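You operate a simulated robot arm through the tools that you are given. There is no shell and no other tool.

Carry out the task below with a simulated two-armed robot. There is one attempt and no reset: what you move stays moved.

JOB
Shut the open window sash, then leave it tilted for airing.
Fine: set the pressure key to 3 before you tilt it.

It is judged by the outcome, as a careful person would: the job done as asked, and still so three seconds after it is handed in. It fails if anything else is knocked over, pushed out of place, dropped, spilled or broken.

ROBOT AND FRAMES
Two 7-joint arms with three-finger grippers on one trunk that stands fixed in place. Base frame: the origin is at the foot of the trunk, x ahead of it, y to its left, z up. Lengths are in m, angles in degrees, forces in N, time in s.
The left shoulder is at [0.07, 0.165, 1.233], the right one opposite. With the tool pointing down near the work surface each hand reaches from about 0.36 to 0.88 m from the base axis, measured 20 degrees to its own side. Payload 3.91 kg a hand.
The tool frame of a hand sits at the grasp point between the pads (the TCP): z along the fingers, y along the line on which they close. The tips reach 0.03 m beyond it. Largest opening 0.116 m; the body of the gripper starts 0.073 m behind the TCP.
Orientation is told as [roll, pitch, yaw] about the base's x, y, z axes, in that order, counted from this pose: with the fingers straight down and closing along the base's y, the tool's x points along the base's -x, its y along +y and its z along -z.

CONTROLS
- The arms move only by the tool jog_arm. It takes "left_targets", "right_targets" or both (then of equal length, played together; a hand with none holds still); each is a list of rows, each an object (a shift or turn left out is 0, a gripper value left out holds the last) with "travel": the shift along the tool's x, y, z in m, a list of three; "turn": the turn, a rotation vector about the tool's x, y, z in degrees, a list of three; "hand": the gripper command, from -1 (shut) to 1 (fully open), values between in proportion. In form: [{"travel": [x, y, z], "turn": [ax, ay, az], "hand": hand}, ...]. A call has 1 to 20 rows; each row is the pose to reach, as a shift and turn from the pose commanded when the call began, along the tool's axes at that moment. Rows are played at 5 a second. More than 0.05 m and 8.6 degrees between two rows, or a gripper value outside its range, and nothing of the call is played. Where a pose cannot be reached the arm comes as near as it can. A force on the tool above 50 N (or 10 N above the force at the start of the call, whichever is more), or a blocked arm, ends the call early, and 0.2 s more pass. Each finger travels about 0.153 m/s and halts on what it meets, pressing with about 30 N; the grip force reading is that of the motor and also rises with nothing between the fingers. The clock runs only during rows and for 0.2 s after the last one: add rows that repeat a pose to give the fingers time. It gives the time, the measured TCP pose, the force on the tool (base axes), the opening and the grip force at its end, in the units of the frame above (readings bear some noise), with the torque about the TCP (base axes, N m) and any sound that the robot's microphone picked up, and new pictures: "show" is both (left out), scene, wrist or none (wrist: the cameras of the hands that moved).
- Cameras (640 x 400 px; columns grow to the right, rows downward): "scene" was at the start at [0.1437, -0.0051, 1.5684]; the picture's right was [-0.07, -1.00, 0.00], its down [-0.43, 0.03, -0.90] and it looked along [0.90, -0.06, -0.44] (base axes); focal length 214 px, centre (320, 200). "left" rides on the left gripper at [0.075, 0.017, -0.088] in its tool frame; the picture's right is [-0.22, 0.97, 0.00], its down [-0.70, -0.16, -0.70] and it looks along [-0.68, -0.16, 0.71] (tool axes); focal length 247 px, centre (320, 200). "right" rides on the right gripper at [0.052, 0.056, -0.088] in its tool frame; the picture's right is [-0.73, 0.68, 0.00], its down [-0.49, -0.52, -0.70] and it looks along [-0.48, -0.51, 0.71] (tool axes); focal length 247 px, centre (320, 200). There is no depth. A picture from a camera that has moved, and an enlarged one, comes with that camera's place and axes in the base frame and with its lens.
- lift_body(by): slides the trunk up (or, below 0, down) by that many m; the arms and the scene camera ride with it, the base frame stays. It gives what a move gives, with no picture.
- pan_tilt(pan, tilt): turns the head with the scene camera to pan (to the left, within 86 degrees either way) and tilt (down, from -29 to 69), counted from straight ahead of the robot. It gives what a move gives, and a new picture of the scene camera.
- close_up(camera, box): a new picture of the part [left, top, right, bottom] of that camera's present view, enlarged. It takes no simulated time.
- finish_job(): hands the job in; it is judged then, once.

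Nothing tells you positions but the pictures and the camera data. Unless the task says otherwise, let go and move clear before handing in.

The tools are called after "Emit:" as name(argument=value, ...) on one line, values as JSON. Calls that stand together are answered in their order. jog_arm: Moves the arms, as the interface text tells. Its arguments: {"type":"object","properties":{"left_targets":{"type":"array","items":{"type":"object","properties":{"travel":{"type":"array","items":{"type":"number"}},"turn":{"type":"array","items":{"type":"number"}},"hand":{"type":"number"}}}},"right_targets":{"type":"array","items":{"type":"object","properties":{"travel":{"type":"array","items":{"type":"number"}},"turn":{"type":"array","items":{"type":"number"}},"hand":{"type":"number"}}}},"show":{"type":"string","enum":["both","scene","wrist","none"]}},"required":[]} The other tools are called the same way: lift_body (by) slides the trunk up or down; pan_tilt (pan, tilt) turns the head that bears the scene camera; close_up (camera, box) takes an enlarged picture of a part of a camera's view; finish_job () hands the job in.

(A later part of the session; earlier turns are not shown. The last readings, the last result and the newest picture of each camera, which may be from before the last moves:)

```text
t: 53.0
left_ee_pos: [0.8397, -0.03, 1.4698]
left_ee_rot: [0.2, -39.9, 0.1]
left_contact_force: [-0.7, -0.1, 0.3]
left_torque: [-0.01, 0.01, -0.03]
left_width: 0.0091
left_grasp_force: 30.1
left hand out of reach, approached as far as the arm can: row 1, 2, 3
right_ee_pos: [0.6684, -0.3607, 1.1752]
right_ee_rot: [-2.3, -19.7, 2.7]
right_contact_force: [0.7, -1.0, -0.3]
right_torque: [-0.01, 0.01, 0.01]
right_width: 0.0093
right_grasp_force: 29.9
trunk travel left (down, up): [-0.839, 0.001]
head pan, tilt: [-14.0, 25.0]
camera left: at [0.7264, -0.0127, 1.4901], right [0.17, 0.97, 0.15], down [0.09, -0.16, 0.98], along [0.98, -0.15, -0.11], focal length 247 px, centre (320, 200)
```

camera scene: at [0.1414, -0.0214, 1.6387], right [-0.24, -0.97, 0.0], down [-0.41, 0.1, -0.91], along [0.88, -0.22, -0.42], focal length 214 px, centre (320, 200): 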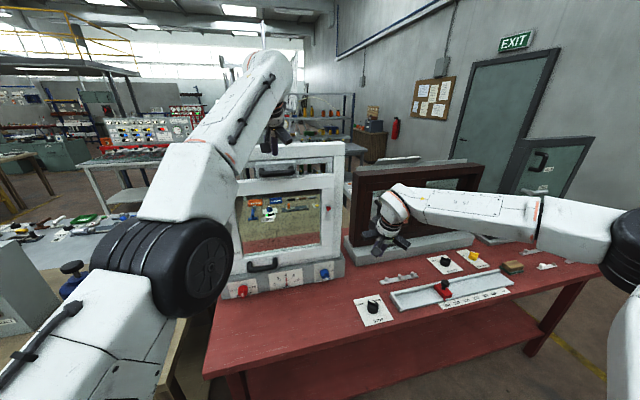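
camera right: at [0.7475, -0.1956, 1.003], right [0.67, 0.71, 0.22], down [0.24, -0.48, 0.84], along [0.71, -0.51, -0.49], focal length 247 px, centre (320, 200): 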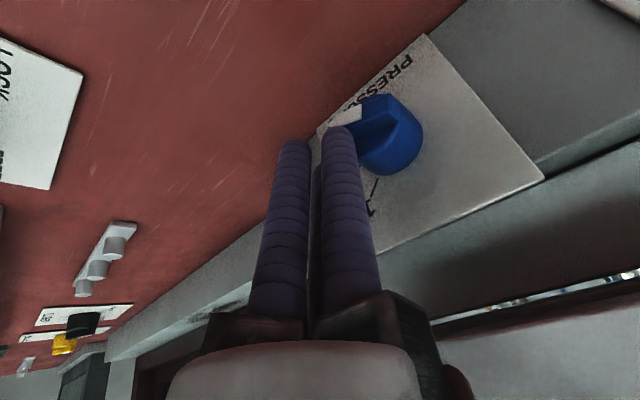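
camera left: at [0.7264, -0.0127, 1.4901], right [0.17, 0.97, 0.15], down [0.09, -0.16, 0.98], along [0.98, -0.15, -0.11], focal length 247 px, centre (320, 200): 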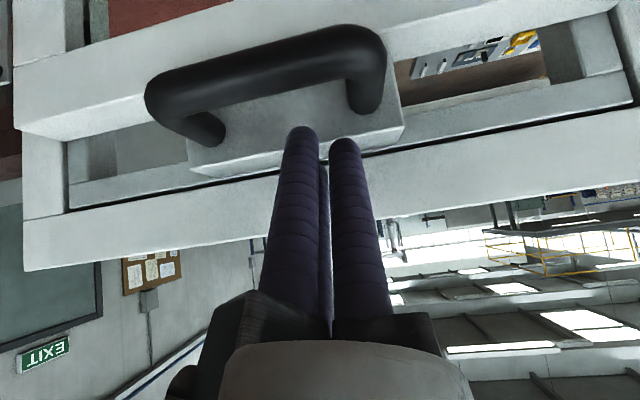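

The hand is tracking within a few millimetres now. I'll drop it into the gap behind the bar.

Emit:
jog_arm(left_targets=[{"travel": [0.006, -0.01, 0.006], "hand": -1}, {"travel": [0.012, -0.01, 0.012], "hand": -1}, {"travel": [0.0169, -0.01, 0.0171], "hand": -1}, {"travel": [0.0169, -0.01, 0.0171], "hand": -1}], show="wrist")

Emit:
close_up(camera="left", box=[180, 20, 440, 200])

Emit:
close_up(camera="scene", box=[225, 110, 355, 200])

```text
t: 54.0
left_ee_pos: [0.8389, -0.0401, 1.4482]
left_ee_rot: [0.1, -40.1, 0.2]
left_contact_force: [2.7, -0.2, 8.8]
left_torque: [-0.03, -0.08, 0.01]
left_width: 0.009
left_grasp_force: 29.9
right_ee_pos: [0.6674, -0.3603, 1.1744]
right_ee_rot: [-2.2, -19.6, 2.6]
right_contact_force: [-0.2, -0.1, 0.1]
right_torque: [-0.01, 0.01, 0.02]
right_width: 0.0091
right_grasp_force: 30.0
trunk travel left (down, up): [-0.839, 0.001]
head pan, tilt: [-14.0, 25.0]
camera left: at [0.724, -0.0226, 1.4686], right [0.17, 0.98, 0.14], down [0.08, -0.16, 0.98], along [0.98, -0.15, -0.11], focal length 247 px, centre (320, 200)
```

left: 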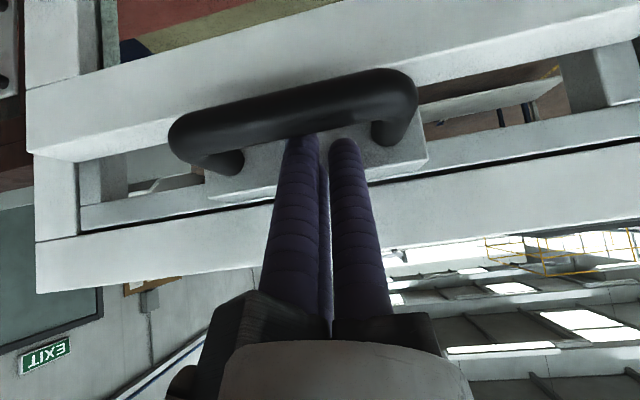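

```text
2.22 times, centred on (310, 110) of left
camera zoom: at [0.724, -0.0226, 1.4686], right [0.17, 0.98, 0.14], down [0.08, -0.16, 0.98], along [0.98, -0.15, -0.11], focal length 549 px, centre (342, 400)
```

zoom: 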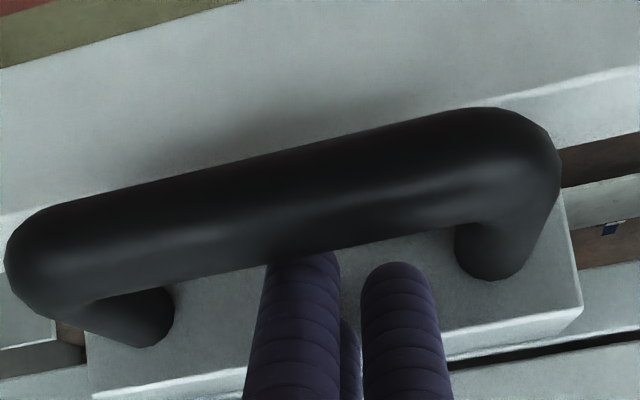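

```text
4.44 times, centred on (290, 155) of scene
camera zoom: at [0.1404, -0.0216, 1.6389], right [-0.24, -0.97, 0.0], down [-0.41, 0.1, -0.91], along [0.88, -0.22, -0.42], focal length 953 px, centre (453, 400)
```

zoom: 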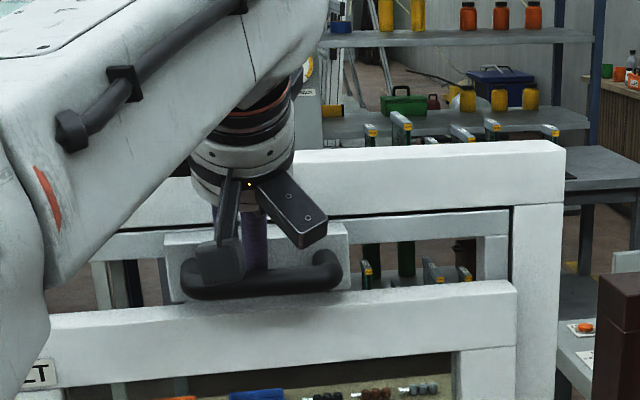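

The fingertips are resting just at the bar's upper-back side. I'll shift 1 cm forward and slightly down to seat them properly behind the bar.

Emit:
jog_arm(left_targets=[{"travel": [-0.012, 0.0, -0.002], "hand": -1}, {"travel": [-0.012, 0.002, 0.004], "hand": -1}, {"travel": [-0.008, 0.003, 0.012], "hand": -1}, {"travel": [-0.005, 0.003, 0.018], "hand": -1}], show="none")

Emit:
close_up(camera="left", box=[180, 20, 440, 200])

```text
t: 55.0
left_ee_pos: [0.8428, -0.0367, 1.4557]
left_ee_rot: [-0.2, -41.3, 0.4]
left_contact_force: [-8.2, -3.1, 48.2]
left_torque: [-0.39, -1.18, -0.06]
left_width: 0.0093
left_grasp_force: 30.1
left hand out of reach, approached as far as the arm can: row 2
right_ee_pos: [0.6599, -0.3609, 1.1797]
right_ee_rot: [-2.3, -20.2, 2.4]
right_contact_force: [-0.2, -0.5, -0.5]
right_torque: [0.01, 0.04, 0.01]
right_width: 0.0092
right_grasp_force: 30.0
trunk travel left (down, up): [-0.839, 0.001]
head pan, tilt: [-14.0, 25.0]
```

```text
2.22 times, centred on (310, 110) of left
camera zoom: at [0.7283, -0.0198, 1.473], right [0.16, 0.98, 0.15], down [0.06, -0.16, 0.99], along [0.98, -0.15, -0.09], focal length 549 px, centre (342, 400)
```

zoom: 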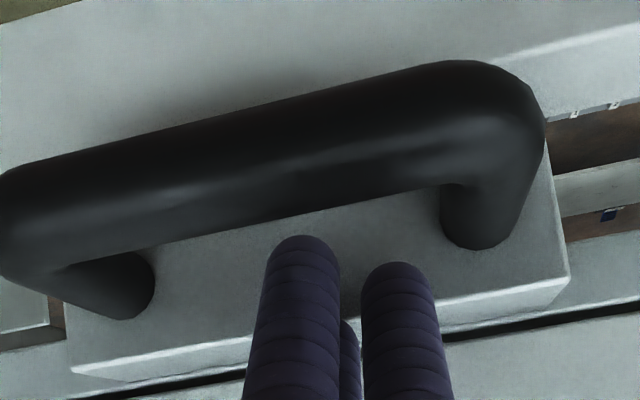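

The fist isn't fitting cleanly behind the bar. I'll back off and roll the left hand 90° so its fingers can close above and below the bar instead.

Emit:
jog_arm(left_targets=[{"travel": [0, 0, -0.045], "hand": -1}, {"travel": [0, 0, -0.085], "hand": -1}, {"travel": [0.04, 0.003, -0.085], "hand": -1}, {"travel": [0.08, 0.005, -0.08], "hand": -1}, {"travel": [0.1028, 0.007, -0.0692], "hand": -0.5}, {"travel": [0.1028, 0.007, -0.0692], "turn": [1, -1, -8.1], "hand": 0}, {"travel": [0.1028, 0.007, -0.0692], "turn": [1.9, -1.9, -16.3], "hand": 0}, {"travel": [0.1028, 0.007, -0.0692], "turn": [2.9, -2.9, -24.4], "hand": 0}, {"travel": [0.1028, 0.007, -0.0692], "turn": [3.9, -3.9, -32.5], "hand": 0}, {"travel": [0.1028, 0.007, -0.0692], "turn": [4.9, -4.9, -40.7], "hand": 0}, {"travel": [0.1028, 0.007, -0.0692], "turn": [5.8, -5.8, -48.8], "hand": 0}, {"travel": [0.1028, 0.007, -0.0692], "turn": [6.8, -6.8, -57], "hand": 0}, {"travel": [0.1028, 0.007, -0.0692], "turn": [7.8, -7.8, -65.1], "hand": 0}, {"travel": [0.1028, 0.007, -0.0692], "turn": [8.8, -8.8, -73.2], "hand": 0}, {"travel": [0.1028, 0.007, -0.0692], "turn": [9.7, -9.7, -81.4], "hand": 0}, {"travel": [0.1028, 0.007, -0.0692], "turn": [10.7, -10.7, -89.5], "hand": 0}])

Emit:
close_up(camera="scene", box=[200, 110, 360, 300])

```text
t: 58.6
left_ee_pos: [0.7374, -0.0053, 1.4368]
left_ee_rot: [-53.3, 3.7, 91.8]
left_contact_force: [0.2, 0.6, -0.3]
left_torque: [-0.03, 0.0, 0.0]
left_width: 0.058
left_grasp_force: 0.0
right_ee_pos: [0.6694, -0.3601, 1.1739]
right_ee_rot: [-2.3, -19.7, 2.4]
right_contact_force: [-0.5, -0.4, -1.3]
right_torque: [-0.04, 0.0, 0.0]
right_width: 0.009
right_grasp_force: 29.7
trunk travel left (down, up): [-0.839, 0.001]
head pan, tilt: [-14.0, 25.0]
stopped in row 16 (left hand): the arm was blocked; the commanded pose is now the measured one
camera scene: at [0.1413, -0.0213, 1.6387], right [-0.24, -0.97, 0.0], down [-0.41, 0.1, -0.91], along [0.88, -0.22, -0.42], focal length 214 px, centre (320, 200)
camera left: at [0.6585, -0.0792, 1.4813], right [-0.59, 0.16, -0.79], down [-0.49, 0.72, 0.5], along [0.65, 0.68, -0.35], focal length 247 px, centre (320, 200)
```

scene: 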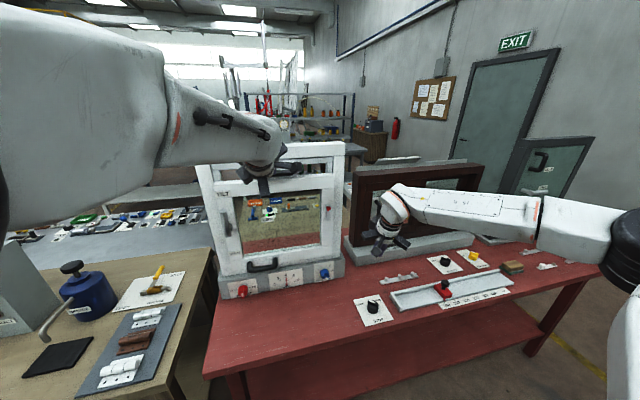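
left: 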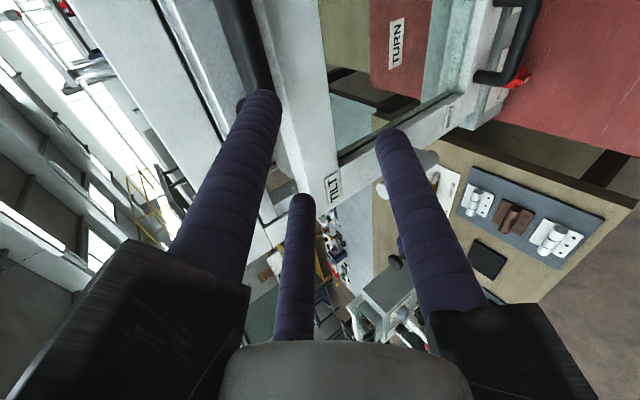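

```text
2.11 times, centred on (280, 205) of scene
camera zoom: at [0.1413, -0.0213, 1.6387], right [-0.24, -0.97, 0.0], down [-0.41, 0.1, -0.91], along [0.88, -0.22, -0.42], focal length 452 px, centre (404, 190)
```

zoom: 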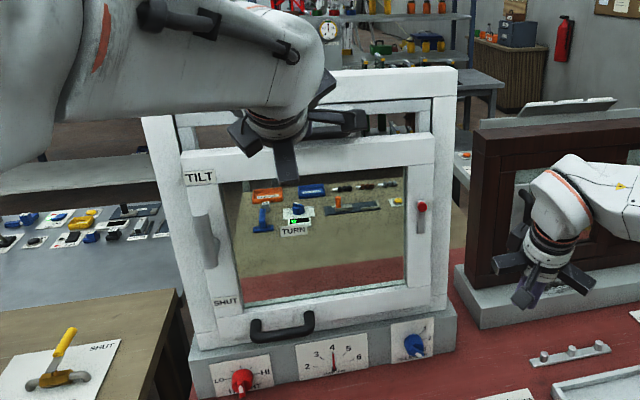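

The hand is rolled with its fingers now one above the other, 5.8 cm open. I'll line up in front of the bar's middle.

Emit:
jog_arm(left_targets=[{"travel": [0.0237, -0.0203, 0.0137], "hand": 0}, {"travel": [0.0473, -0.0406, 0.0273], "hand": 0}, {"travel": [0.0473, -0.0406, 0.0273], "hand": 0}], show="wrist")

Emit:
close_up(camera="scene", box=[225, 120, 355, 200])

```text
t: 59.6
left_ee_pos: [0.7895, -0.0161, 1.4953]
left_ee_rot: [-54.1, 8.2, 93.3]
left_contact_force: [0.0, -0.3, 0.4]
left_torque: [0.01, -0.03, -0.01]
left_width: 0.058
left_grasp_force: 0.0
right_ee_pos: [0.6669, -0.3603, 1.175]
right_ee_rot: [-2.3, -19.7, 2.5]
right_contact_force: [-0.3, -0.2, -0.8]
right_torque: [0.03, 0.0, -0.01]
right_width: 0.0093
right_grasp_force: 30.2
trunk travel left (down, up): [-0.839, 0.001]
head pan, tilt: [-14.0, 25.0]
stopped in row 3 (left hand): the arm was blocked; the commanded pose is now the measured one
camera left: at [0.711, -0.0895, 1.5434], right [-0.57, 0.08, -0.81], down [-0.52, 0.74, 0.44], along [0.63, 0.67, -0.38], focal length 247 px, centre (320, 200)
```

left: 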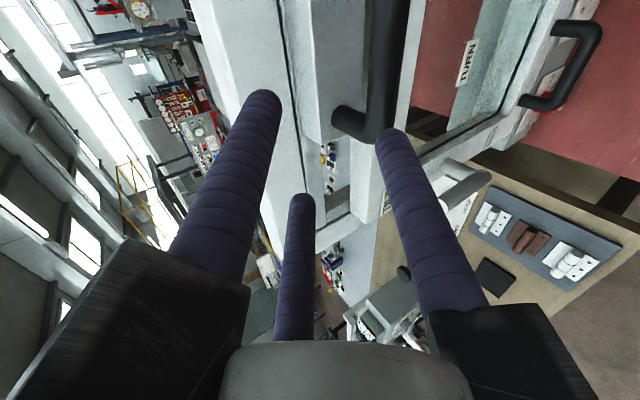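

```text
4.92 times, centred on (290, 160) of scene
camera zoom: at [0.14, -0.0212, 1.6388], right [-0.24, -0.97, 0.0], down [-0.41, 0.1, -0.91], along [0.88, -0.22, -0.42], focal length 1056 px, centre (468, 397)
```

zoom: 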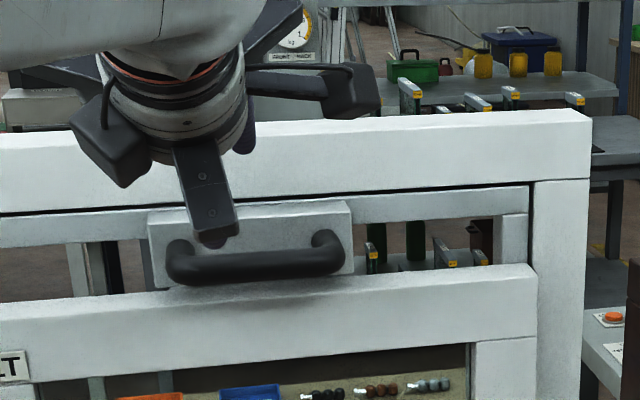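

With the roll, the left arm is cramped this far to the right. The handle is closer to the right shoulder, so I'll park the left arm back and bring the right hand up toward the handle instead.

Emit:
jog_arm(left_targets=[{"travel": [-0.0337, 0.0176, -0.0203], "hand": 0}, {"travel": [-0.0674, 0.0351, -0.0405], "hand": 0}, {"travel": [-0.1011, 0.0527, -0.0608], "hand": 0}, {"travel": [-0.1348, 0.0703, -0.081], "hand": 0}, {"travel": [-0.1685, 0.0879, -0.1013], "hand": 0}, {"travel": [-0.2022, 0.1054, -0.1215], "hand": 0}, {"travel": [-0.2359, 0.123, -0.1418], "hand": 0}], right_targets=[{"travel": [-0.0092, 0.0289, -0.0262], "turn": [0, -3.6, 0], "hand": -1}, {"travel": [-0.0184, 0.0578, -0.0524], "turn": [0, -7.1, 0], "hand": -1}, {"travel": [-0.0276, 0.0867, -0.0786], "turn": [0, -10.7, 0], "hand": -1}, {"travel": [-0.0369, 0.1156, -0.1048], "turn": [0, -14.3, 0], "hand": -1}, {"travel": [-0.0461, 0.1445, -0.131], "turn": [0, -17.9, 0], "hand": -1}, {"travel": [-0.0553, 0.1734, -0.1572], "turn": [0, -21.4, 0], "hand": -1}, {"travel": [-0.0645, 0.2023, -0.1834], "turn": [0, -25, 0], "hand": -1}])

```text
t: 61.2
left_ee_pos: [0.6155, 0.2204, 1.4639]
left_ee_rot: [-53.6, 7.6, 92.2]
left_contact_force: [0.1, 0.8, 0.6]
left_torque: [-0.1, -0.05, -0.16]
left_width: 0.0582
left_grasp_force: 0.1
left hand out of reach, approached as far as the arm can: row 5, 6, 7
right_ee_pos: [0.6602, -0.1458, 1.3618]
right_ee_rot: [-3.3, -44.7, 4.0]
right_contact_force: [0.0, 0.3, -0.4]
right_torque: [-0.02, -0.02, -0.04]
right_width: 0.0093
right_grasp_force: 29.9
trunk travel left (down, up): [-0.839, 0.001]
head pan, tilt: [-14.0, 25.0]
camera scene: at [0.1395, -0.0169, 1.6388], right [-0.24, -0.97, 0.0], down [-0.41, 0.1, -0.91], along [0.88, -0.22, -0.42], focal length 214 px, centre (320, 200)
camera right: at [0.5585, -0.0917, 1.3859], right [0.5, 0.72, 0.49], down [-0.13, -0.49, 0.86], along [0.86, -0.49, -0.15], focal length 247 px, centre (320, 200)
camera left: at [0.5367, 0.1486, 1.5111], right [-0.58, 0.1, -0.81], down [-0.5, 0.74, 0.45], along [0.64, 0.66, -0.39], focal length 247 px, centre (320, 200)
```

scene: 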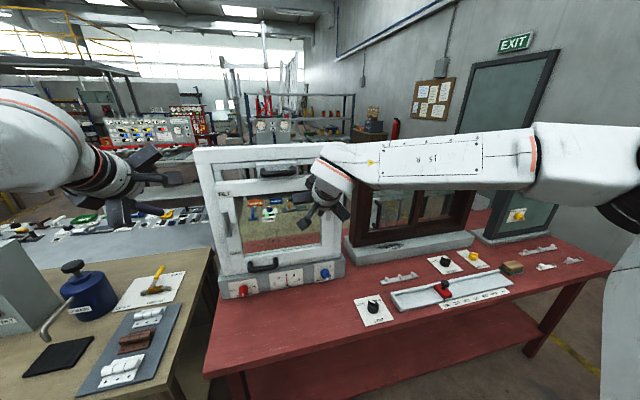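
right: 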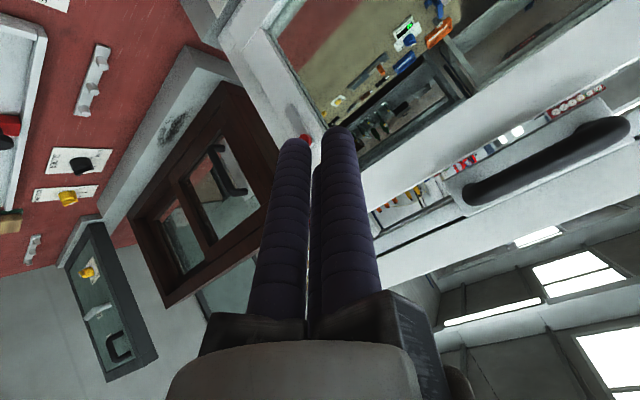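
left: 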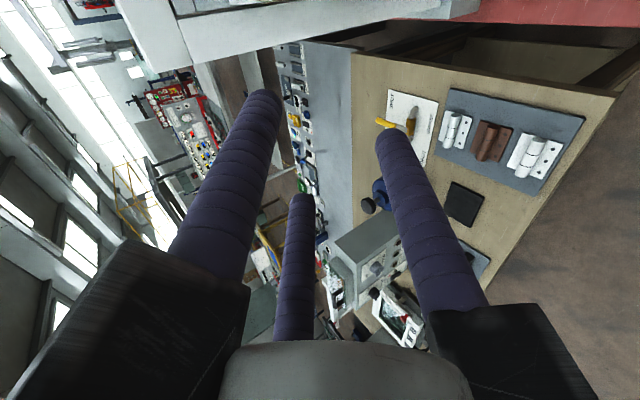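

The right arm reaches here exactly, in a good posture. I'll roll it 90° in the other direction and open the fingers.

Emit:
jog_arm(right_targets=[{"turn": [0, 0, -8.2], "hand": -0.6}, {"turn": [0, 0, -16.4], "hand": -0.2}, {"turn": [0, 0, -24.6], "hand": 0}, {"turn": [0, 0, -32.8], "hand": 0}, {"turn": [0, 0, -41], "hand": 0}, {"turn": [0, 0, -49.2], "hand": 0}, {"turn": [0, 0, -57.4], "hand": 0}, {"turn": [0, 0, -65.6], "hand": 0}, {"turn": [0, 0, -73.8], "hand": 0}, {"turn": [0, 0, -82], "hand": 0}, {"turn": [0, 0, -90], "hand": 0}])

```text
t: 63.8
left_ee_pos: [0.6171, 0.219, 1.4615]
left_ee_rot: [-53.4, 7.8, 92.2]
left_contact_force: [0.2, 0.4, 0.1]
left_torque: [-0.04, 0.03, -0.05]
left_width: 0.0581
left_grasp_force: 0.0
right_ee_pos: [0.7256, -0.184, 1.386]
right_ee_rot: [-55.9, -33.8, 65.0]
right_contact_force: [0.3, 1.0, 0.1]
right_torque: [-0.01, 0.0, -0.03]
right_width: 0.0584
right_grasp_force: 0.1
right hand out of reach, approached as far as the arm can: row 6, 7, 8, 9, 10, 11
trunk travel left (down, up): [-0.839, 0.001]
head pan, tilt: [-14.0, 25.0]
stopped in row 11 (right hand): the arm was blocked; the commanded pose is now the measured one
camera scene: at [0.1421, -0.0173, 1.6386], right [-0.24, -0.97, 0.0], down [-0.41, 0.1, -0.91], along [0.88, -0.22, -0.42], focal length 214 px, centre (320, 200)
camera right: at [0.6113, -0.1803, 1.3593], right [0.04, 1.0, -0.06], down [-0.28, 0.07, 0.96], along [0.96, -0.02, 0.28], focal length 247 px, centre (320, 200)
```

scene: 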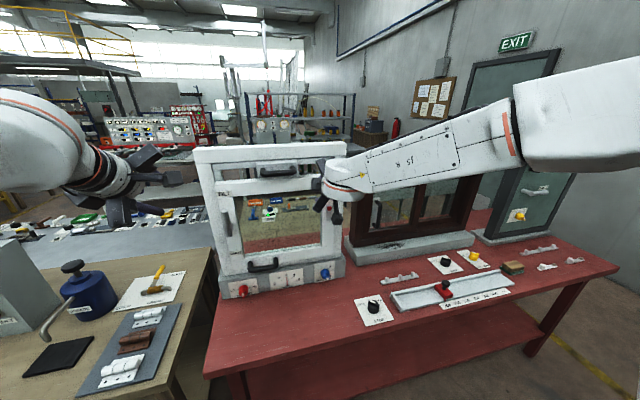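
right: 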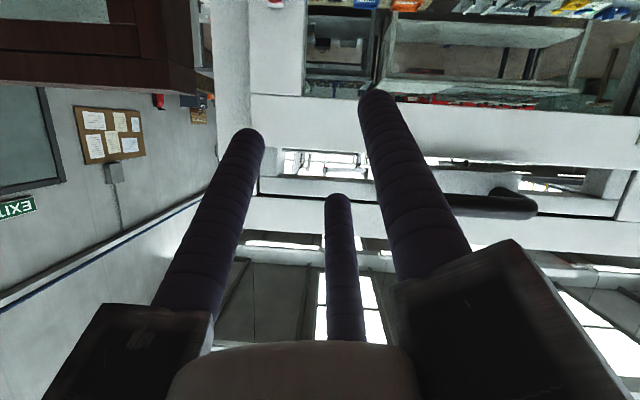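

The right hand reached a diagonal roll of about 45°, which still lets the fingers close above and below the bar. I'll move to a standoff in front of the handle.

Emit:
jog_arm(right_targets=[{"travel": [-0.0389, 0.0082, -0.0018], "hand": 0}, {"travel": [-0.0778, 0.0163, -0.0037], "hand": 0}, {"travel": [-0.1167, 0.0245, -0.0055], "hand": 0}, {"travel": [-0.1556, 0.0326, -0.0073], "hand": 0}, {"travel": [-0.1556, 0.0326, -0.0073], "hand": 0}])

Emit:
close_up(camera="right", box=[160, 20, 480, 220])

```text
t: 65.0
left_ee_pos: [0.6169, 0.2156, 1.4625]
left_ee_rot: [-53.5, 7.6, 92.2]
left_contact_force: [0.4, -0.2, 0.0]
left_torque: [0.03, -0.01, 0.04]
left_width: 0.0577
left_grasp_force: 0.0
right_ee_pos: [0.7638, -0.0479, 1.4527]
right_ee_rot: [-55.7, -34.0, 65.0]
right_contact_force: [0.5, -0.6, 0.4]
right_torque: [0.0, 0.02, -0.01]
right_width: 0.0582
right_grasp_force: 0.1
trunk travel left (down, up): [-0.839, 0.001]
head pan, tilt: [-14.0, 25.0]
camera scene: at [0.1411, -0.0207, 1.6387], right [-0.24, -0.97, 0.0], down [-0.41, 0.1, -0.91], along [0.88, -0.22, -0.42], focal length 214 px, centre (320, 200)
camera right: at [0.6478, -0.0455, 1.4262], right [0.04, 1.0, -0.06], down [-0.28, 0.07, 0.96], along [0.96, -0.03, 0.28], focal length 247 px, centre (320, 200)
```

scene: 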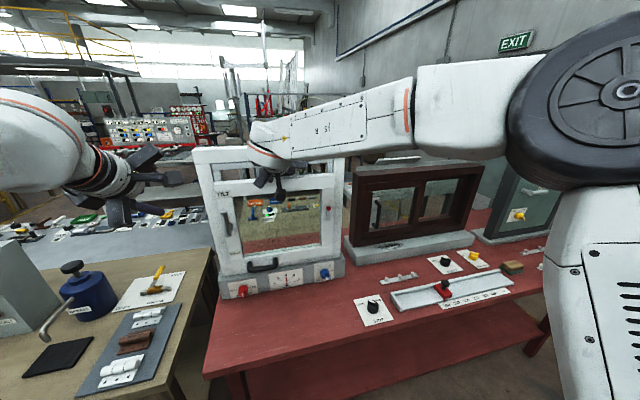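
right: 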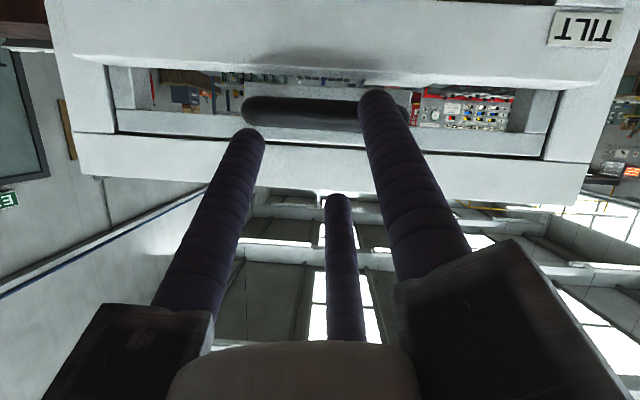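

```text
2.00 times, centred on (320, 120) of right
camera zoom: at [0.6478, -0.0455, 1.4262], right [0.04, 1.0, -0.06], down [-0.28, 0.07, 0.96], along [0.96, -0.03, 0.28], focal length 494 px, centre (320, 360)
```

zoom: 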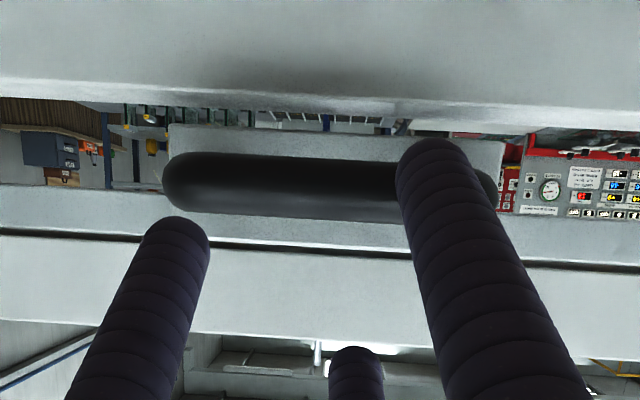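

The right arm is exact here, and the bar lies right on the approach line. I'll slide in so the fingers straddle it.

Emit:
jog_arm(right_targets=[{"travel": [-0.0005, 0.0011, 0.0212], "hand": 0}, {"travel": [-0.001, 0.0022, 0.0424], "hand": 0}, {"travel": [-0.0014, 0.0033, 0.0636], "hand": 0}, {"travel": [-0.0014, 0.0033, 0.0636], "hand": 0}], show="wrist")

Emit:
close_up(camera="right", box=[160, 20, 480, 220])

Emit:
close_up(camera="scene", box=[200, 120, 340, 220])

```text
t: 65.9
left_ee_pos: [0.6002, 0.2144, 1.4701]
left_ee_rot: [-54.2, 7.5, 92.1]
left_contact_force: [0.9, 0.8, 0.8]
left_torque: [0.0, 0.03, 0.0]
left_width: 0.0581
left_grasp_force: 0.0
right_ee_pos: [0.7966, -0.046, 1.4349]
right_ee_rot: [-56.1, -34.7, 65.1]
right_contact_force: [-64.7, -3.5, 9.9]
right_torque: [-0.84, 0.87, -2.75]
right_width: 0.0645
right_grasp_force: 6.5
trunk travel left (down, up): [-0.839, 0.001]
head pan, tilt: [-14.0, 25.0]
stopped in row 4 (right hand): the force on the tool passed its limit at 57 N (the readings are from after the stop); the commanded pose is now the measured one
camera right: at [0.681, -0.0422, 1.408], right [0.04, 1.0, -0.05], down [-0.29, 0.06, 0.95], along [0.96, -0.03, 0.29], focal length 247 px, centre (320, 200)
```

right: 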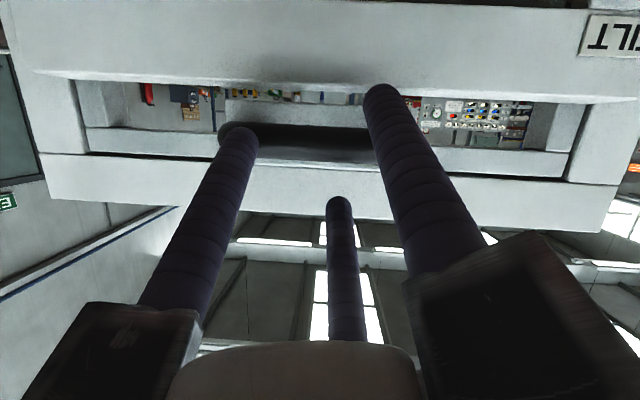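

```text
2.00 times, centred on (320, 120) of right
camera zoom: at [0.681, -0.0422, 1.408], right [0.04, 1.0, -0.05], down [-0.29, 0.06, 0.95], along [0.96, -0.03, 0.29], focal length 494 px, centre (320, 360)
```

zoom: 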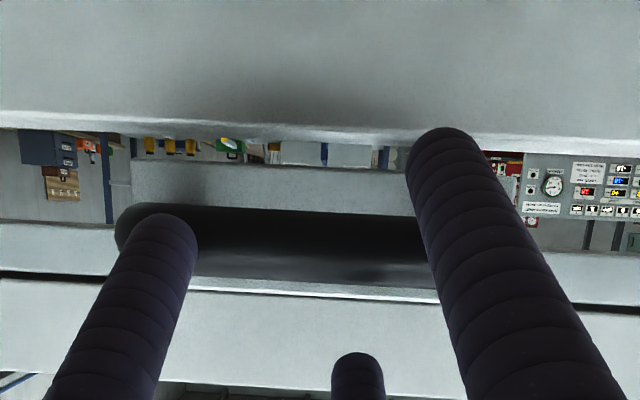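

```text
4.00 times, centred on (270, 170) of scene
camera zoom: at [0.1208, -0.023, 1.6405], right [-0.24, -0.97, 0.0], down [-0.4, 0.1, -0.91], along [0.88, -0.22, -0.41], focal length 858 px, centre (520, 320)
```

zoom: 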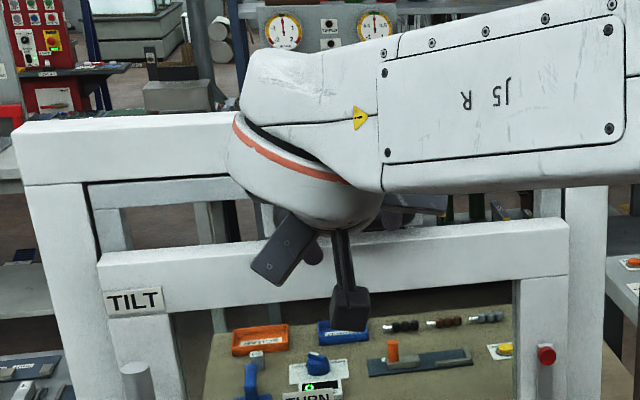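

The contact shows the real finger layout: two fingers on one side and the third opposite, like a three-jaw. So the natural grip is with no roll, the third finger behind the bar and the two in front. I'll back off, undo the roll, and set up for that.

Emit:
jog_arm(right_targets=[{"travel": [-0.002, -0.006, -0.03], "hand": 0}, {"travel": [-0.004, -0.013, -0.0618], "hand": 0}, {"travel": [-0.0056, -0.019, -0.0618], "turn": [-1.6, 2.1, 6.9], "hand": 0}, {"travel": [-0.0056, -0.019, -0.0618], "turn": [-3.1, 4.1, 13.7], "hand": 0}, {"travel": [-0.0056, -0.019, -0.0618], "turn": [-4.7, 6.2, 20.6], "hand": 0}, {"travel": [-0.0056, -0.019, -0.0618], "turn": [-6.2, 8.2, 27.5], "hand": 0}, {"travel": [-0.0056, -0.019, -0.0618], "turn": [-7.8, 10.3, 34.4], "hand": 0}, {"travel": [-0.0056, -0.019, -0.0618], "turn": [-9.3, 12.3, 41.2], "hand": 0}, {"travel": [-0.0056, -0.019, -0.0618], "turn": [-10.9, 14.4, 48.1], "hand": 0}, {"travel": [-0.0056, -0.019, -0.0618], "turn": [-10.9, 14.4, 48.1], "hand": 0}])

Emit:
close_up(camera="right", box=[160, 20, 480, 220])

```text
t: 68.1
left_ee_pos: [0.6174, 0.2159, 1.4631]
left_ee_rot: [-53.5, 7.6, 92.2]
left_contact_force: [0.4, 0.4, -0.4]
left_torque: [0.0, -0.02, 0.0]
left_width: 0.0582
left_grasp_force: 0.1
right_ee_pos: [0.7688, -0.0508, 1.4675]
right_ee_rot: [0.7, -44.9, -0.7]
right_contact_force: [0.4, -0.2, 0.9]
right_torque: [-0.04, -0.02, 0.02]
right_width: 0.0579
right_grasp_force: 0.1
trunk travel left (down, up): [-0.839, 0.001]
head pan, tilt: [-14.0, 25.0]
camera scene: at [0.142, -0.021, 1.6386], right [-0.24, -0.97, 0.0], down [-0.41, 0.1, -0.91], along [0.88, -0.22, -0.42], focal length 214 px, centre (320, 200)
camera right: at [0.6688, 0.0052, 1.4943], right [0.52, 0.68, 0.52], down [-0.15, -0.53, 0.83], along [0.84, -0.51, -0.17], focal length 247 px, centre (320, 200)
```

scene: 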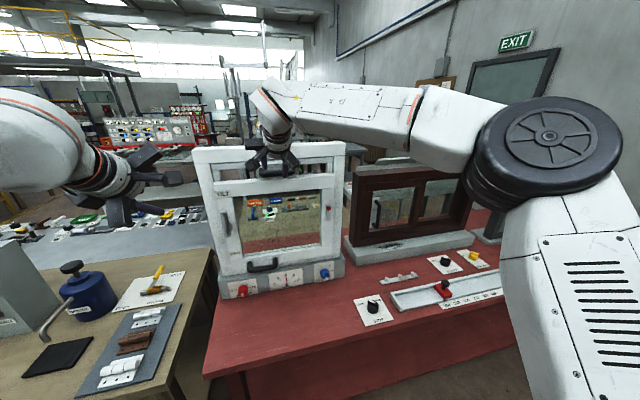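
right: 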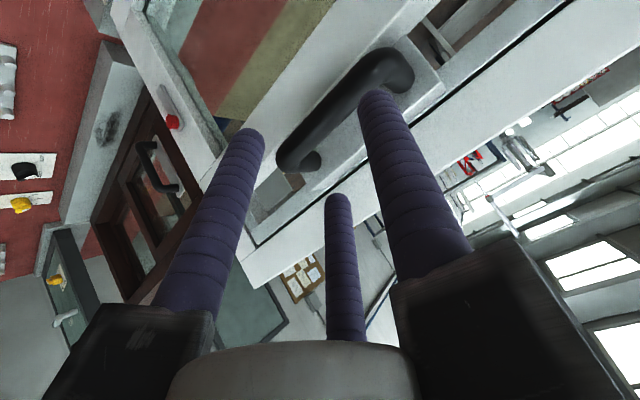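

```text
2.00 times, centred on (320, 120) of right
camera zoom: at [0.6688, 0.0052, 1.4943], right [0.52, 0.68, 0.52], down [-0.15, -0.53, 0.83], along [0.84, -0.51, -0.17], focal length 494 px, centre (320, 360)
```

zoom: 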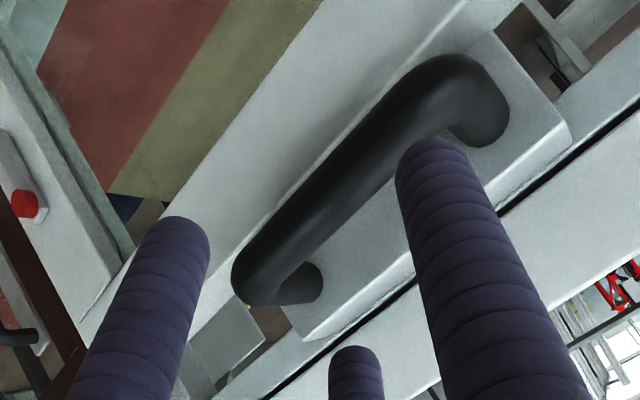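

This view calibrates the hand: one finger on the +y side, and two on the −y side spread fore-and-aft. So with no roll I can straddle the bar with that pair, one behind it and one in front, keeping the lone finger just outside the handle's left end. I'll shift left, then advance.

Emit:
jog_arm(right_targets=[{"travel": [0, 0.02, 0], "hand": 0}, {"travel": [-0.0039, 0.0388, 0], "hand": 0}, {"travel": [-0.0039, 0.0388, 0.022], "hand": 0}, {"travel": [-0.0039, 0.0388, 0.04], "hand": 0}], show="wrist")

Emit:
close_up(camera="right", box=[160, 20, 480, 220])

```text
t: 69.1
left_ee_pos: [0.617, 0.2149, 1.4625]
left_ee_rot: [-53.4, 7.6, 92.2]
left_contact_force: [0.0, -0.9, 0.3]
left_torque: [-0.02, 0.02, -0.02]
left_width: 0.058
left_grasp_force: 0.0
right_ee_pos: [0.8006, -0.0114, 1.4418]
right_ee_rot: [0.5, -44.9, -0.5]
right_contact_force: [0.3, -0.6, -0.2]
right_torque: [-0.01, 0.01, -0.03]
right_width: 0.0581
right_grasp_force: 0.1
trunk travel left (down, up): [-0.839, 0.001]
head pan, tilt: [-14.0, 25.0]
camera right: at [0.7002, 0.0439, 1.4687], right [0.52, 0.68, 0.52], down [-0.15, -0.53, 0.84], along [0.84, -0.51, -0.17], focal length 247 px, centre (320, 200)
```

right: 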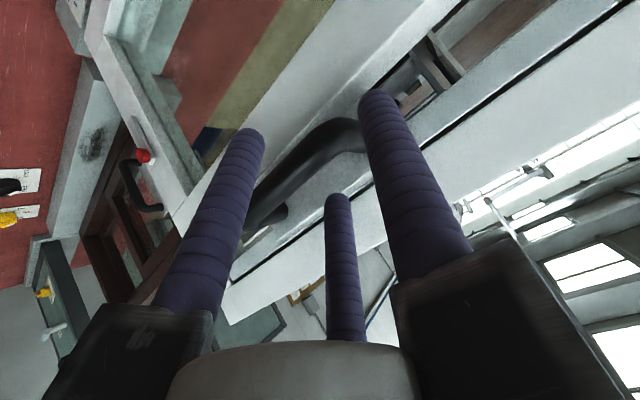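

```text
2.00 times, centred on (320, 120) of right
camera zoom: at [0.7002, 0.0439, 1.4687], right [0.52, 0.68, 0.52], down [-0.15, -0.53, 0.84], along [0.84, -0.51, -0.17], focal length 494 px, centre (320, 360)
```

zoom: 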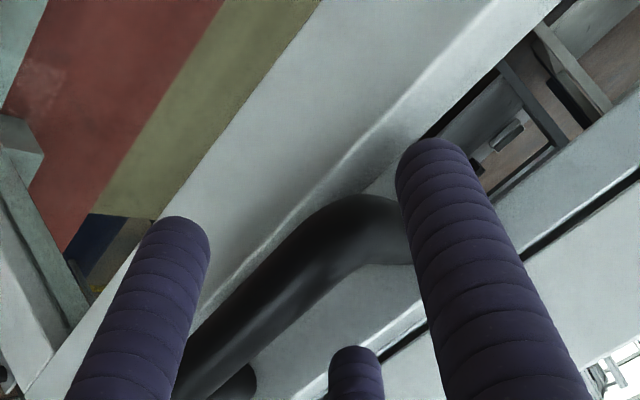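

The lone finger is just outside the handle's left end, and the bar lies between the other two. I'll advance the remaining distance.

Emit:
jog_arm(right_targets=[{"travel": [0, 0, 0.01], "hand": 0}, {"travel": [0, 0, 0.019], "hand": 0}, {"travel": [0, 0, 0.027], "hand": 0}, {"travel": [0, 0, 0.027], "hand": 0}], show="none")

Emit:
close_up(camera="right", box=[160, 20, 480, 220])

Emit:
close_up(camera="scene", box=[200, 120, 340, 220])

```text
t: 70.1
left_ee_pos: [0.6175, 0.2161, 1.4633]
left_ee_rot: [-53.6, 7.5, 92.2]
left_contact_force: [0.3, 0.6, 0.0]
left_torque: [-0.03, 0.0, 0.02]
left_width: 0.0582
left_grasp_force: 0.1
right_ee_pos: [0.8179, -0.0107, 1.4236]
right_ee_rot: [0.6, -45.1, -0.3]
right_contact_force: [-0.6, -0.4, -0.1]
right_torque: [-0.01, 0.0, 0.0]
right_width: 0.058
right_grasp_force: 0.1
trunk travel left (down, up): [-0.839, 0.001]
head pan, tilt: [-14.0, 25.0]
```

```text
2.00 times, centred on (320, 120) of right
camera zoom: at [0.7179, 0.0445, 1.4505], right [0.52, 0.68, 0.52], down [-0.15, -0.53, 0.83], along [0.84, -0.51, -0.17], focal length 494 px, centre (320, 360)
```

zoom: 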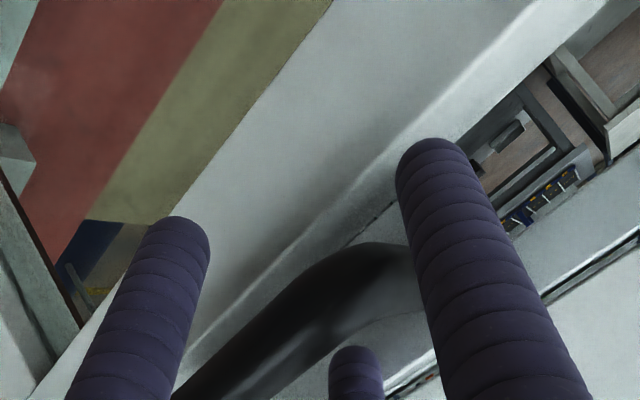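

```text
4.00 times, centred on (270, 170) of scene
camera zoom: at [0.1412, -0.0213, 1.6387], right [-0.24, -0.97, 0.0], down [-0.41, 0.1, -0.91], along [0.88, -0.22, -0.42], focal length 858 px, centre (520, 320)
```

zoom: 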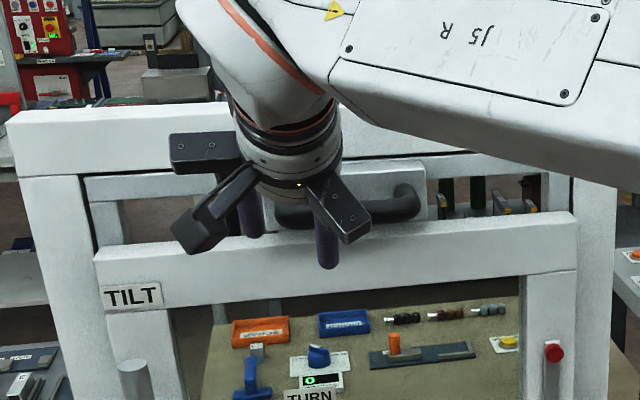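

No contact, so it's seated well. I'll close the fingers on the bar.

Emit:
jog_arm(right_targets=[{"travel": [0, 0, 0], "hand": -0.2}, {"travel": [0, 0, 0], "hand": -0.5}, {"travel": [0, 0, 0], "hand": -1}, {"travel": [0, 0, 0], "hand": -1}], show="none")

Emit:
close_up(camera="right", box=[160, 20, 480, 220])

```text
t: 71.1
left_ee_pos: [0.6167, 0.2171, 1.4627]
left_ee_rot: [-53.5, 7.6, 92.2]
left_contact_force: [-0.3, -0.4, 0.3]
left_torque: [0.0, -0.01, -0.01]
left_width: 0.0581
left_grasp_force: 0.0
right_ee_pos: [0.8179, -0.0074, 1.4234]
right_ee_rot: [0.5, -44.9, -0.1]
right_contact_force: [-0.6, 8.4, -1.0]
right_torque: [-0.1, -0.23, 0.06]
right_width: 0.029
right_grasp_force: 44.7
trunk travel left (down, up): [-0.839, 0.001]
head pan, tilt: [-14.0, 25.0]
```

```text
2.00 times, centred on (320, 120) of right
camera zoom: at [0.7178, 0.0479, 1.4498], right [0.52, 0.68, 0.52], down [-0.15, -0.53, 0.84], along [0.84, -0.51, -0.17], focal length 494 px, centre (320, 360)
```

zoom: 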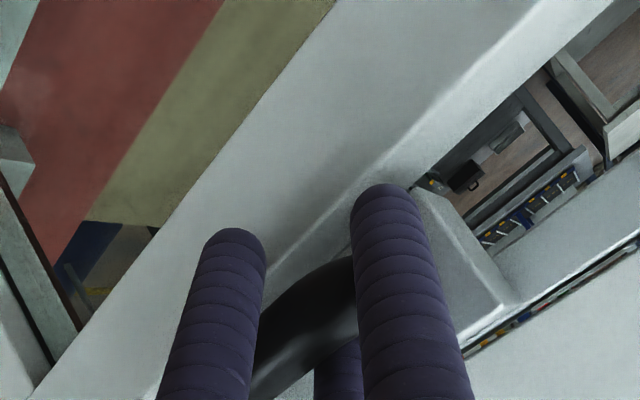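

The grip holds on the bar at 45 N. I'll pull gently toward me and see whether the frame tilts.

Emit:
jog_arm(right_targets=[{"travel": [0.008, 0, -0.0061], "hand": -1}, {"travel": [0.016, 0, -0.0123], "hand": -1}, {"travel": [0.024, 0, -0.0184], "hand": -1}, {"travel": [0.024, 0, -0.0184], "hand": -1}], show="scene")

Emit:
close_up(camera="scene", box=[180, 110, 360, 300])

```text
t: 72.1
left_ee_pos: [0.6154, 0.2192, 1.4622]
left_ee_rot: [-53.6, 7.8, 92.2]
left_contact_force: [0.5, 0.6, 0.8]
left_torque: [-0.01, 0.01, 0.01]
left_width: 0.058
left_grasp_force: 0.1
right_ee_pos: [0.787, -0.0072, 1.4195]
right_ee_rot: [0.4, -45.0, -0.4]
right_contact_force: [2.2, 12.6, 5.0]
right_torque: [0.09, -0.85, 0.18]
right_width: 0.0291
right_grasp_force: 44.6
trunk travel left (down, up): [-0.839, 0.001]
head pan, tilt: [-14.0, 25.0]
camera scene: at [0.141, -0.0176, 1.6388], right [-0.24, -0.97, 0.0], down [-0.41, 0.1, -0.91], along [0.88, -0.22, -0.42], focal length 214 px, centre (320, 200)
```

scene: 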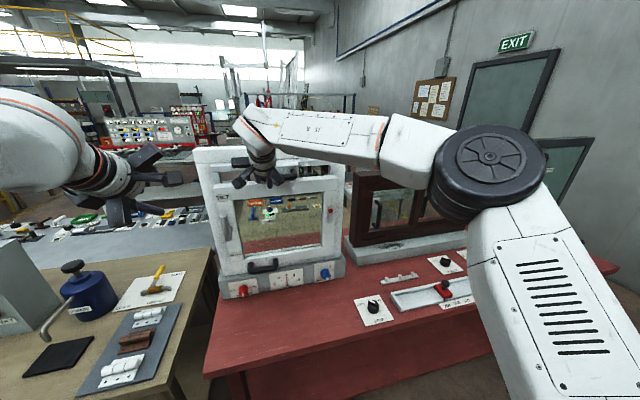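

```text
2.11 times, centred on (270, 205) of scene
camera zoom: at [0.141, -0.0176, 1.6388], right [-0.24, -0.97, 0.0], down [-0.41, 0.1, -0.91], along [0.88, -0.22, -0.42], focal length 452 px, centre (425, 190)
```

zoom: 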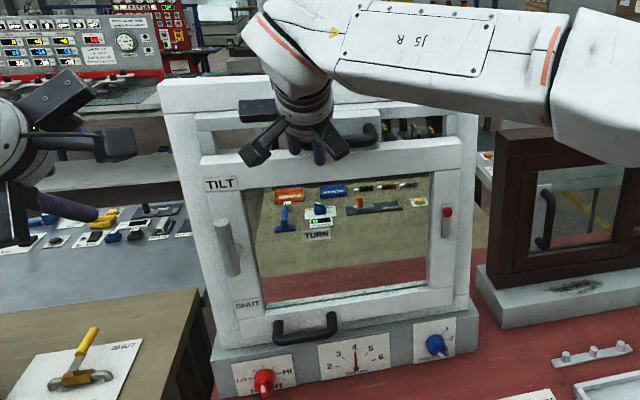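

It's tilting smoothly with almost no resistance. I'll pull further along its arc and watch for the stop.

Emit:
jog_arm(right_targets=[{"travel": [0.0086, 0, -0.0055], "hand": -1}, {"travel": [0.0173, 0, -0.011], "hand": -1}, {"travel": [0.0259, 0, -0.0165], "hand": -1}, {"travel": [0.0345, 0, -0.0215], "hand": -1}, {"travel": [0.0345, 0, -0.0215], "hand": -1}], show="none")

Emit:
close_up(camera="scene", box=[180, 110, 360, 300])

```text
t: 73.3
left_ee_pos: [0.6141, 0.2185, 1.4629]
left_ee_rot: [-53.6, 7.7, 92.2]
left_contact_force: [-1.0, 0.0, 0.4]
left_torque: [-0.04, 0.0, -0.02]
left_width: 0.0578
left_grasp_force: 0.1
right_ee_pos: [0.7469, -0.0071, 1.4123]
right_ee_rot: [0.4, -45.2, -0.3]
right_contact_force: [-2.4, 14.2, 12.1]
right_torque: [0.08, -0.76, 0.37]
right_width: 0.0294
right_grasp_force: 44.5
trunk travel left (down, up): [-0.839, 0.001]
head pan, tilt: [-14.0, 25.0]
```

```text
2.11 times, centred on (270, 205) of scene
camera zoom: at [0.1385, -0.0171, 1.639], right [-0.24, -0.97, 0.0], down [-0.41, 0.1, -0.91], along [0.88, -0.22, -0.42], focal length 452 px, centre (425, 190)
```

zoom: 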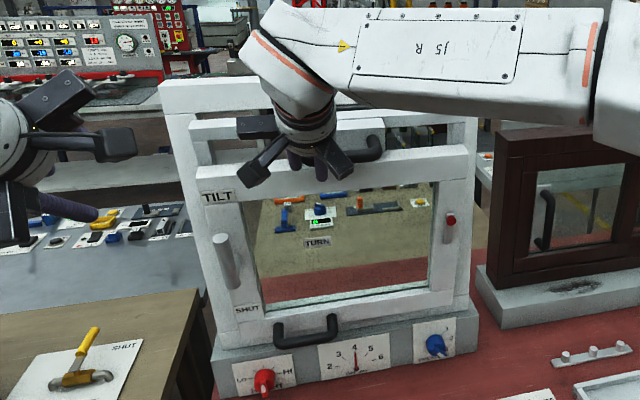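

The whole sash and its inner frame are leaning in together nicely, about 9° so far. I'll continue to its stop.

Emit:
jog_arm(right_targets=[{"travel": [0.0081, 0, -0.0062], "hand": -1}, {"travel": [0.0163, 0, -0.0123], "hand": -1}, {"travel": [0.0245, 0, -0.0184], "hand": -1}, {"travel": [0.033, 0, -0.024], "hand": -1}, {"travel": [0.033, 0, -0.024], "hand": -1}], show="none")

Emit:
close_up(camera="scene", box=[180, 110, 360, 300])

```text
t: 74.5
left_ee_pos: [0.6198, 0.22, 1.46]
left_ee_rot: [-53.4, 7.7, 92.2]
left_contact_force: [0.2, -0.2, 0.4]
left_torque: [0.01, 0.02, 0.0]
left_width: 0.0579
left_grasp_force: 0.0
right_ee_pos: [0.7108, -0.0076, 1.4004]
right_ee_rot: [0.2, -44.5, -0.1]
right_contact_force: [3.5, 13.7, -14.1]
right_torque: [-0.27, -0.25, 0.2]
right_width: 0.0291
right_grasp_force: 45.1
trunk travel left (down, up): [-0.839, 0.001]
head pan, tilt: [-14.0, 25.0]
```

```text
2.11 times, centred on (270, 205) of scene
camera zoom: at [0.1444, -0.0172, 1.6382], right [-0.24, -0.97, 0.0], down [-0.41, 0.1, -0.91], along [0.88, -0.22, -0.42], focal length 452 px, centre (425, 190)
```

zoom: 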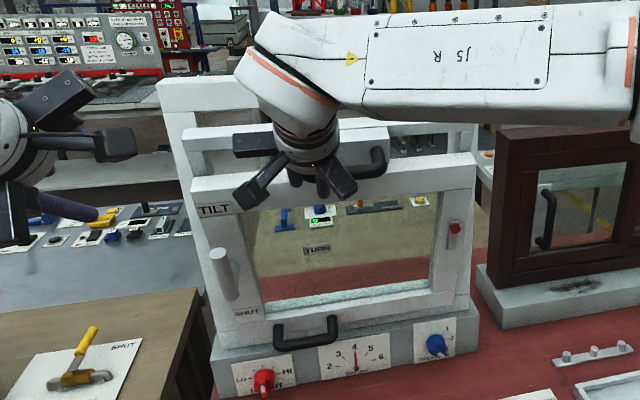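

About 14° now with no hard stop yet. I'll take a bit more, in small steps.

Emit:
jog_arm(right_targets=[{"travel": [0.0088, 0, -0.0035], "hand": -1}, {"travel": [0.0177, 0, -0.007], "hand": -1}, {"travel": [0.0265, 0, -0.0106], "hand": -1}, {"travel": [0.0265, 0, -0.0106], "hand": -1}], show="none")

Emit:
close_up(camera="scene", box=[180, 110, 360, 300])

```text
t: 75.2
left_ee_pos: [0.6259, 0.2206, 1.4582]
left_ee_rot: [-53.1, 7.7, 92.2]
left_contact_force: [0.0, 0.7, 0.3]
left_torque: [0.02, 0.0, -0.01]
left_width: 0.058
left_grasp_force: 0.1
right_ee_pos: [0.7031, -0.0077, 1.3977]
right_ee_rot: [0.4, -45.9, 0.0]
right_contact_force: [38.3, 16.6, -5.9]
right_torque: [0.13, -0.6, 0.72]
right_width: 0.0297
right_grasp_force: 44.9
trunk travel left (down, up): [-0.839, 0.001]
head pan, tilt: [-14.0, 25.0]
stopped in row 3 (right hand): the force on the tool passed its limit at 58 N (the readings are from after the stop); the commanded pose is now the measured one
```

```text
2.11 times, centred on (270, 205) of scene
camera zoom: at [0.1531, -0.0161, 1.6375], right [-0.24, -0.97, 0.01], down [-0.42, 0.1, -0.9], along [0.88, -0.22, -0.43], focal length 452 px, centre (425, 190)
```

zoom: 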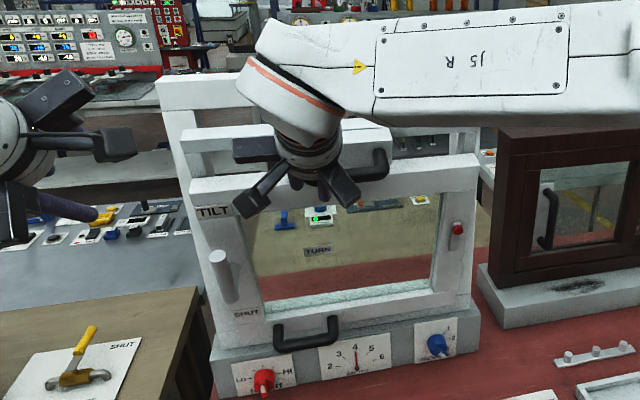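

It has reached its tilt stop (about 15°, firm resistance). I'll open the fingers, back straight out along the finger line, and check that it stays.

Emit:
jog_arm(right_targets=[{"travel": [0, 0, 0], "hand": -0.5}, {"travel": [0, 0, 0], "hand": -0.2}, {"travel": [0, 0, 0], "hand": -0.1}, {"travel": [0, 0, 0], "hand": -0.1}], show="wrist")

Emit:
close_up(camera="right", box=[160, 20, 480, 220])

```text
t: 76.2
left_ee_pos: [0.6158, 0.215, 1.463]
left_ee_rot: [-53.6, 7.5, 92.1]
left_contact_force: [1.0, -0.1, 0.5]
left_torque: [-0.01, -0.04, 0.02]
left_width: 0.0582
left_grasp_force: 0.1
right_ee_pos: [0.6911, -0.0144, 1.4038]
right_ee_rot: [0.9, -46.0, -0.7]
right_contact_force: [-0.2, 0.6, 0.1]
right_torque: [-0.03, -0.03, 0.03]
right_width: 0.0521
right_grasp_force: 0.1
trunk travel left (down, up): [-0.839, 0.001]
head pan, tilt: [-14.0, 25.0]
camera right: at [0.5906, 0.0414, 1.4288], right [0.51, 0.68, 0.53], down [-0.17, -0.53, 0.83], along [0.84, -0.51, -0.16], focal length 247 px, centre (320, 200)
```

right: 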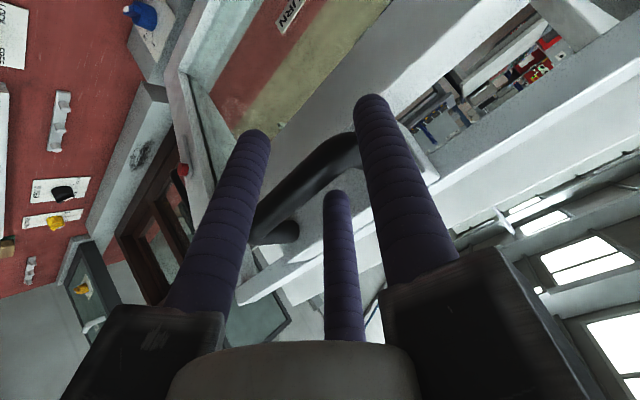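

```text
2.00 times, centred on (320, 120) of right
camera zoom: at [0.5906, 0.0414, 1.4288], right [0.51, 0.68, 0.53], down [-0.17, -0.53, 0.83], along [0.84, -0.51, -0.16], focal length 494 px, centre (320, 360)
```

zoom: 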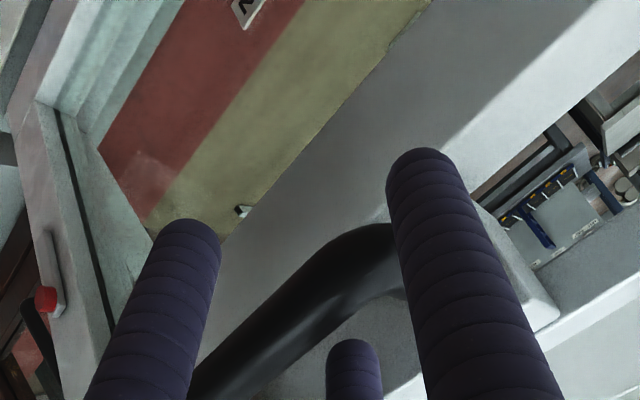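

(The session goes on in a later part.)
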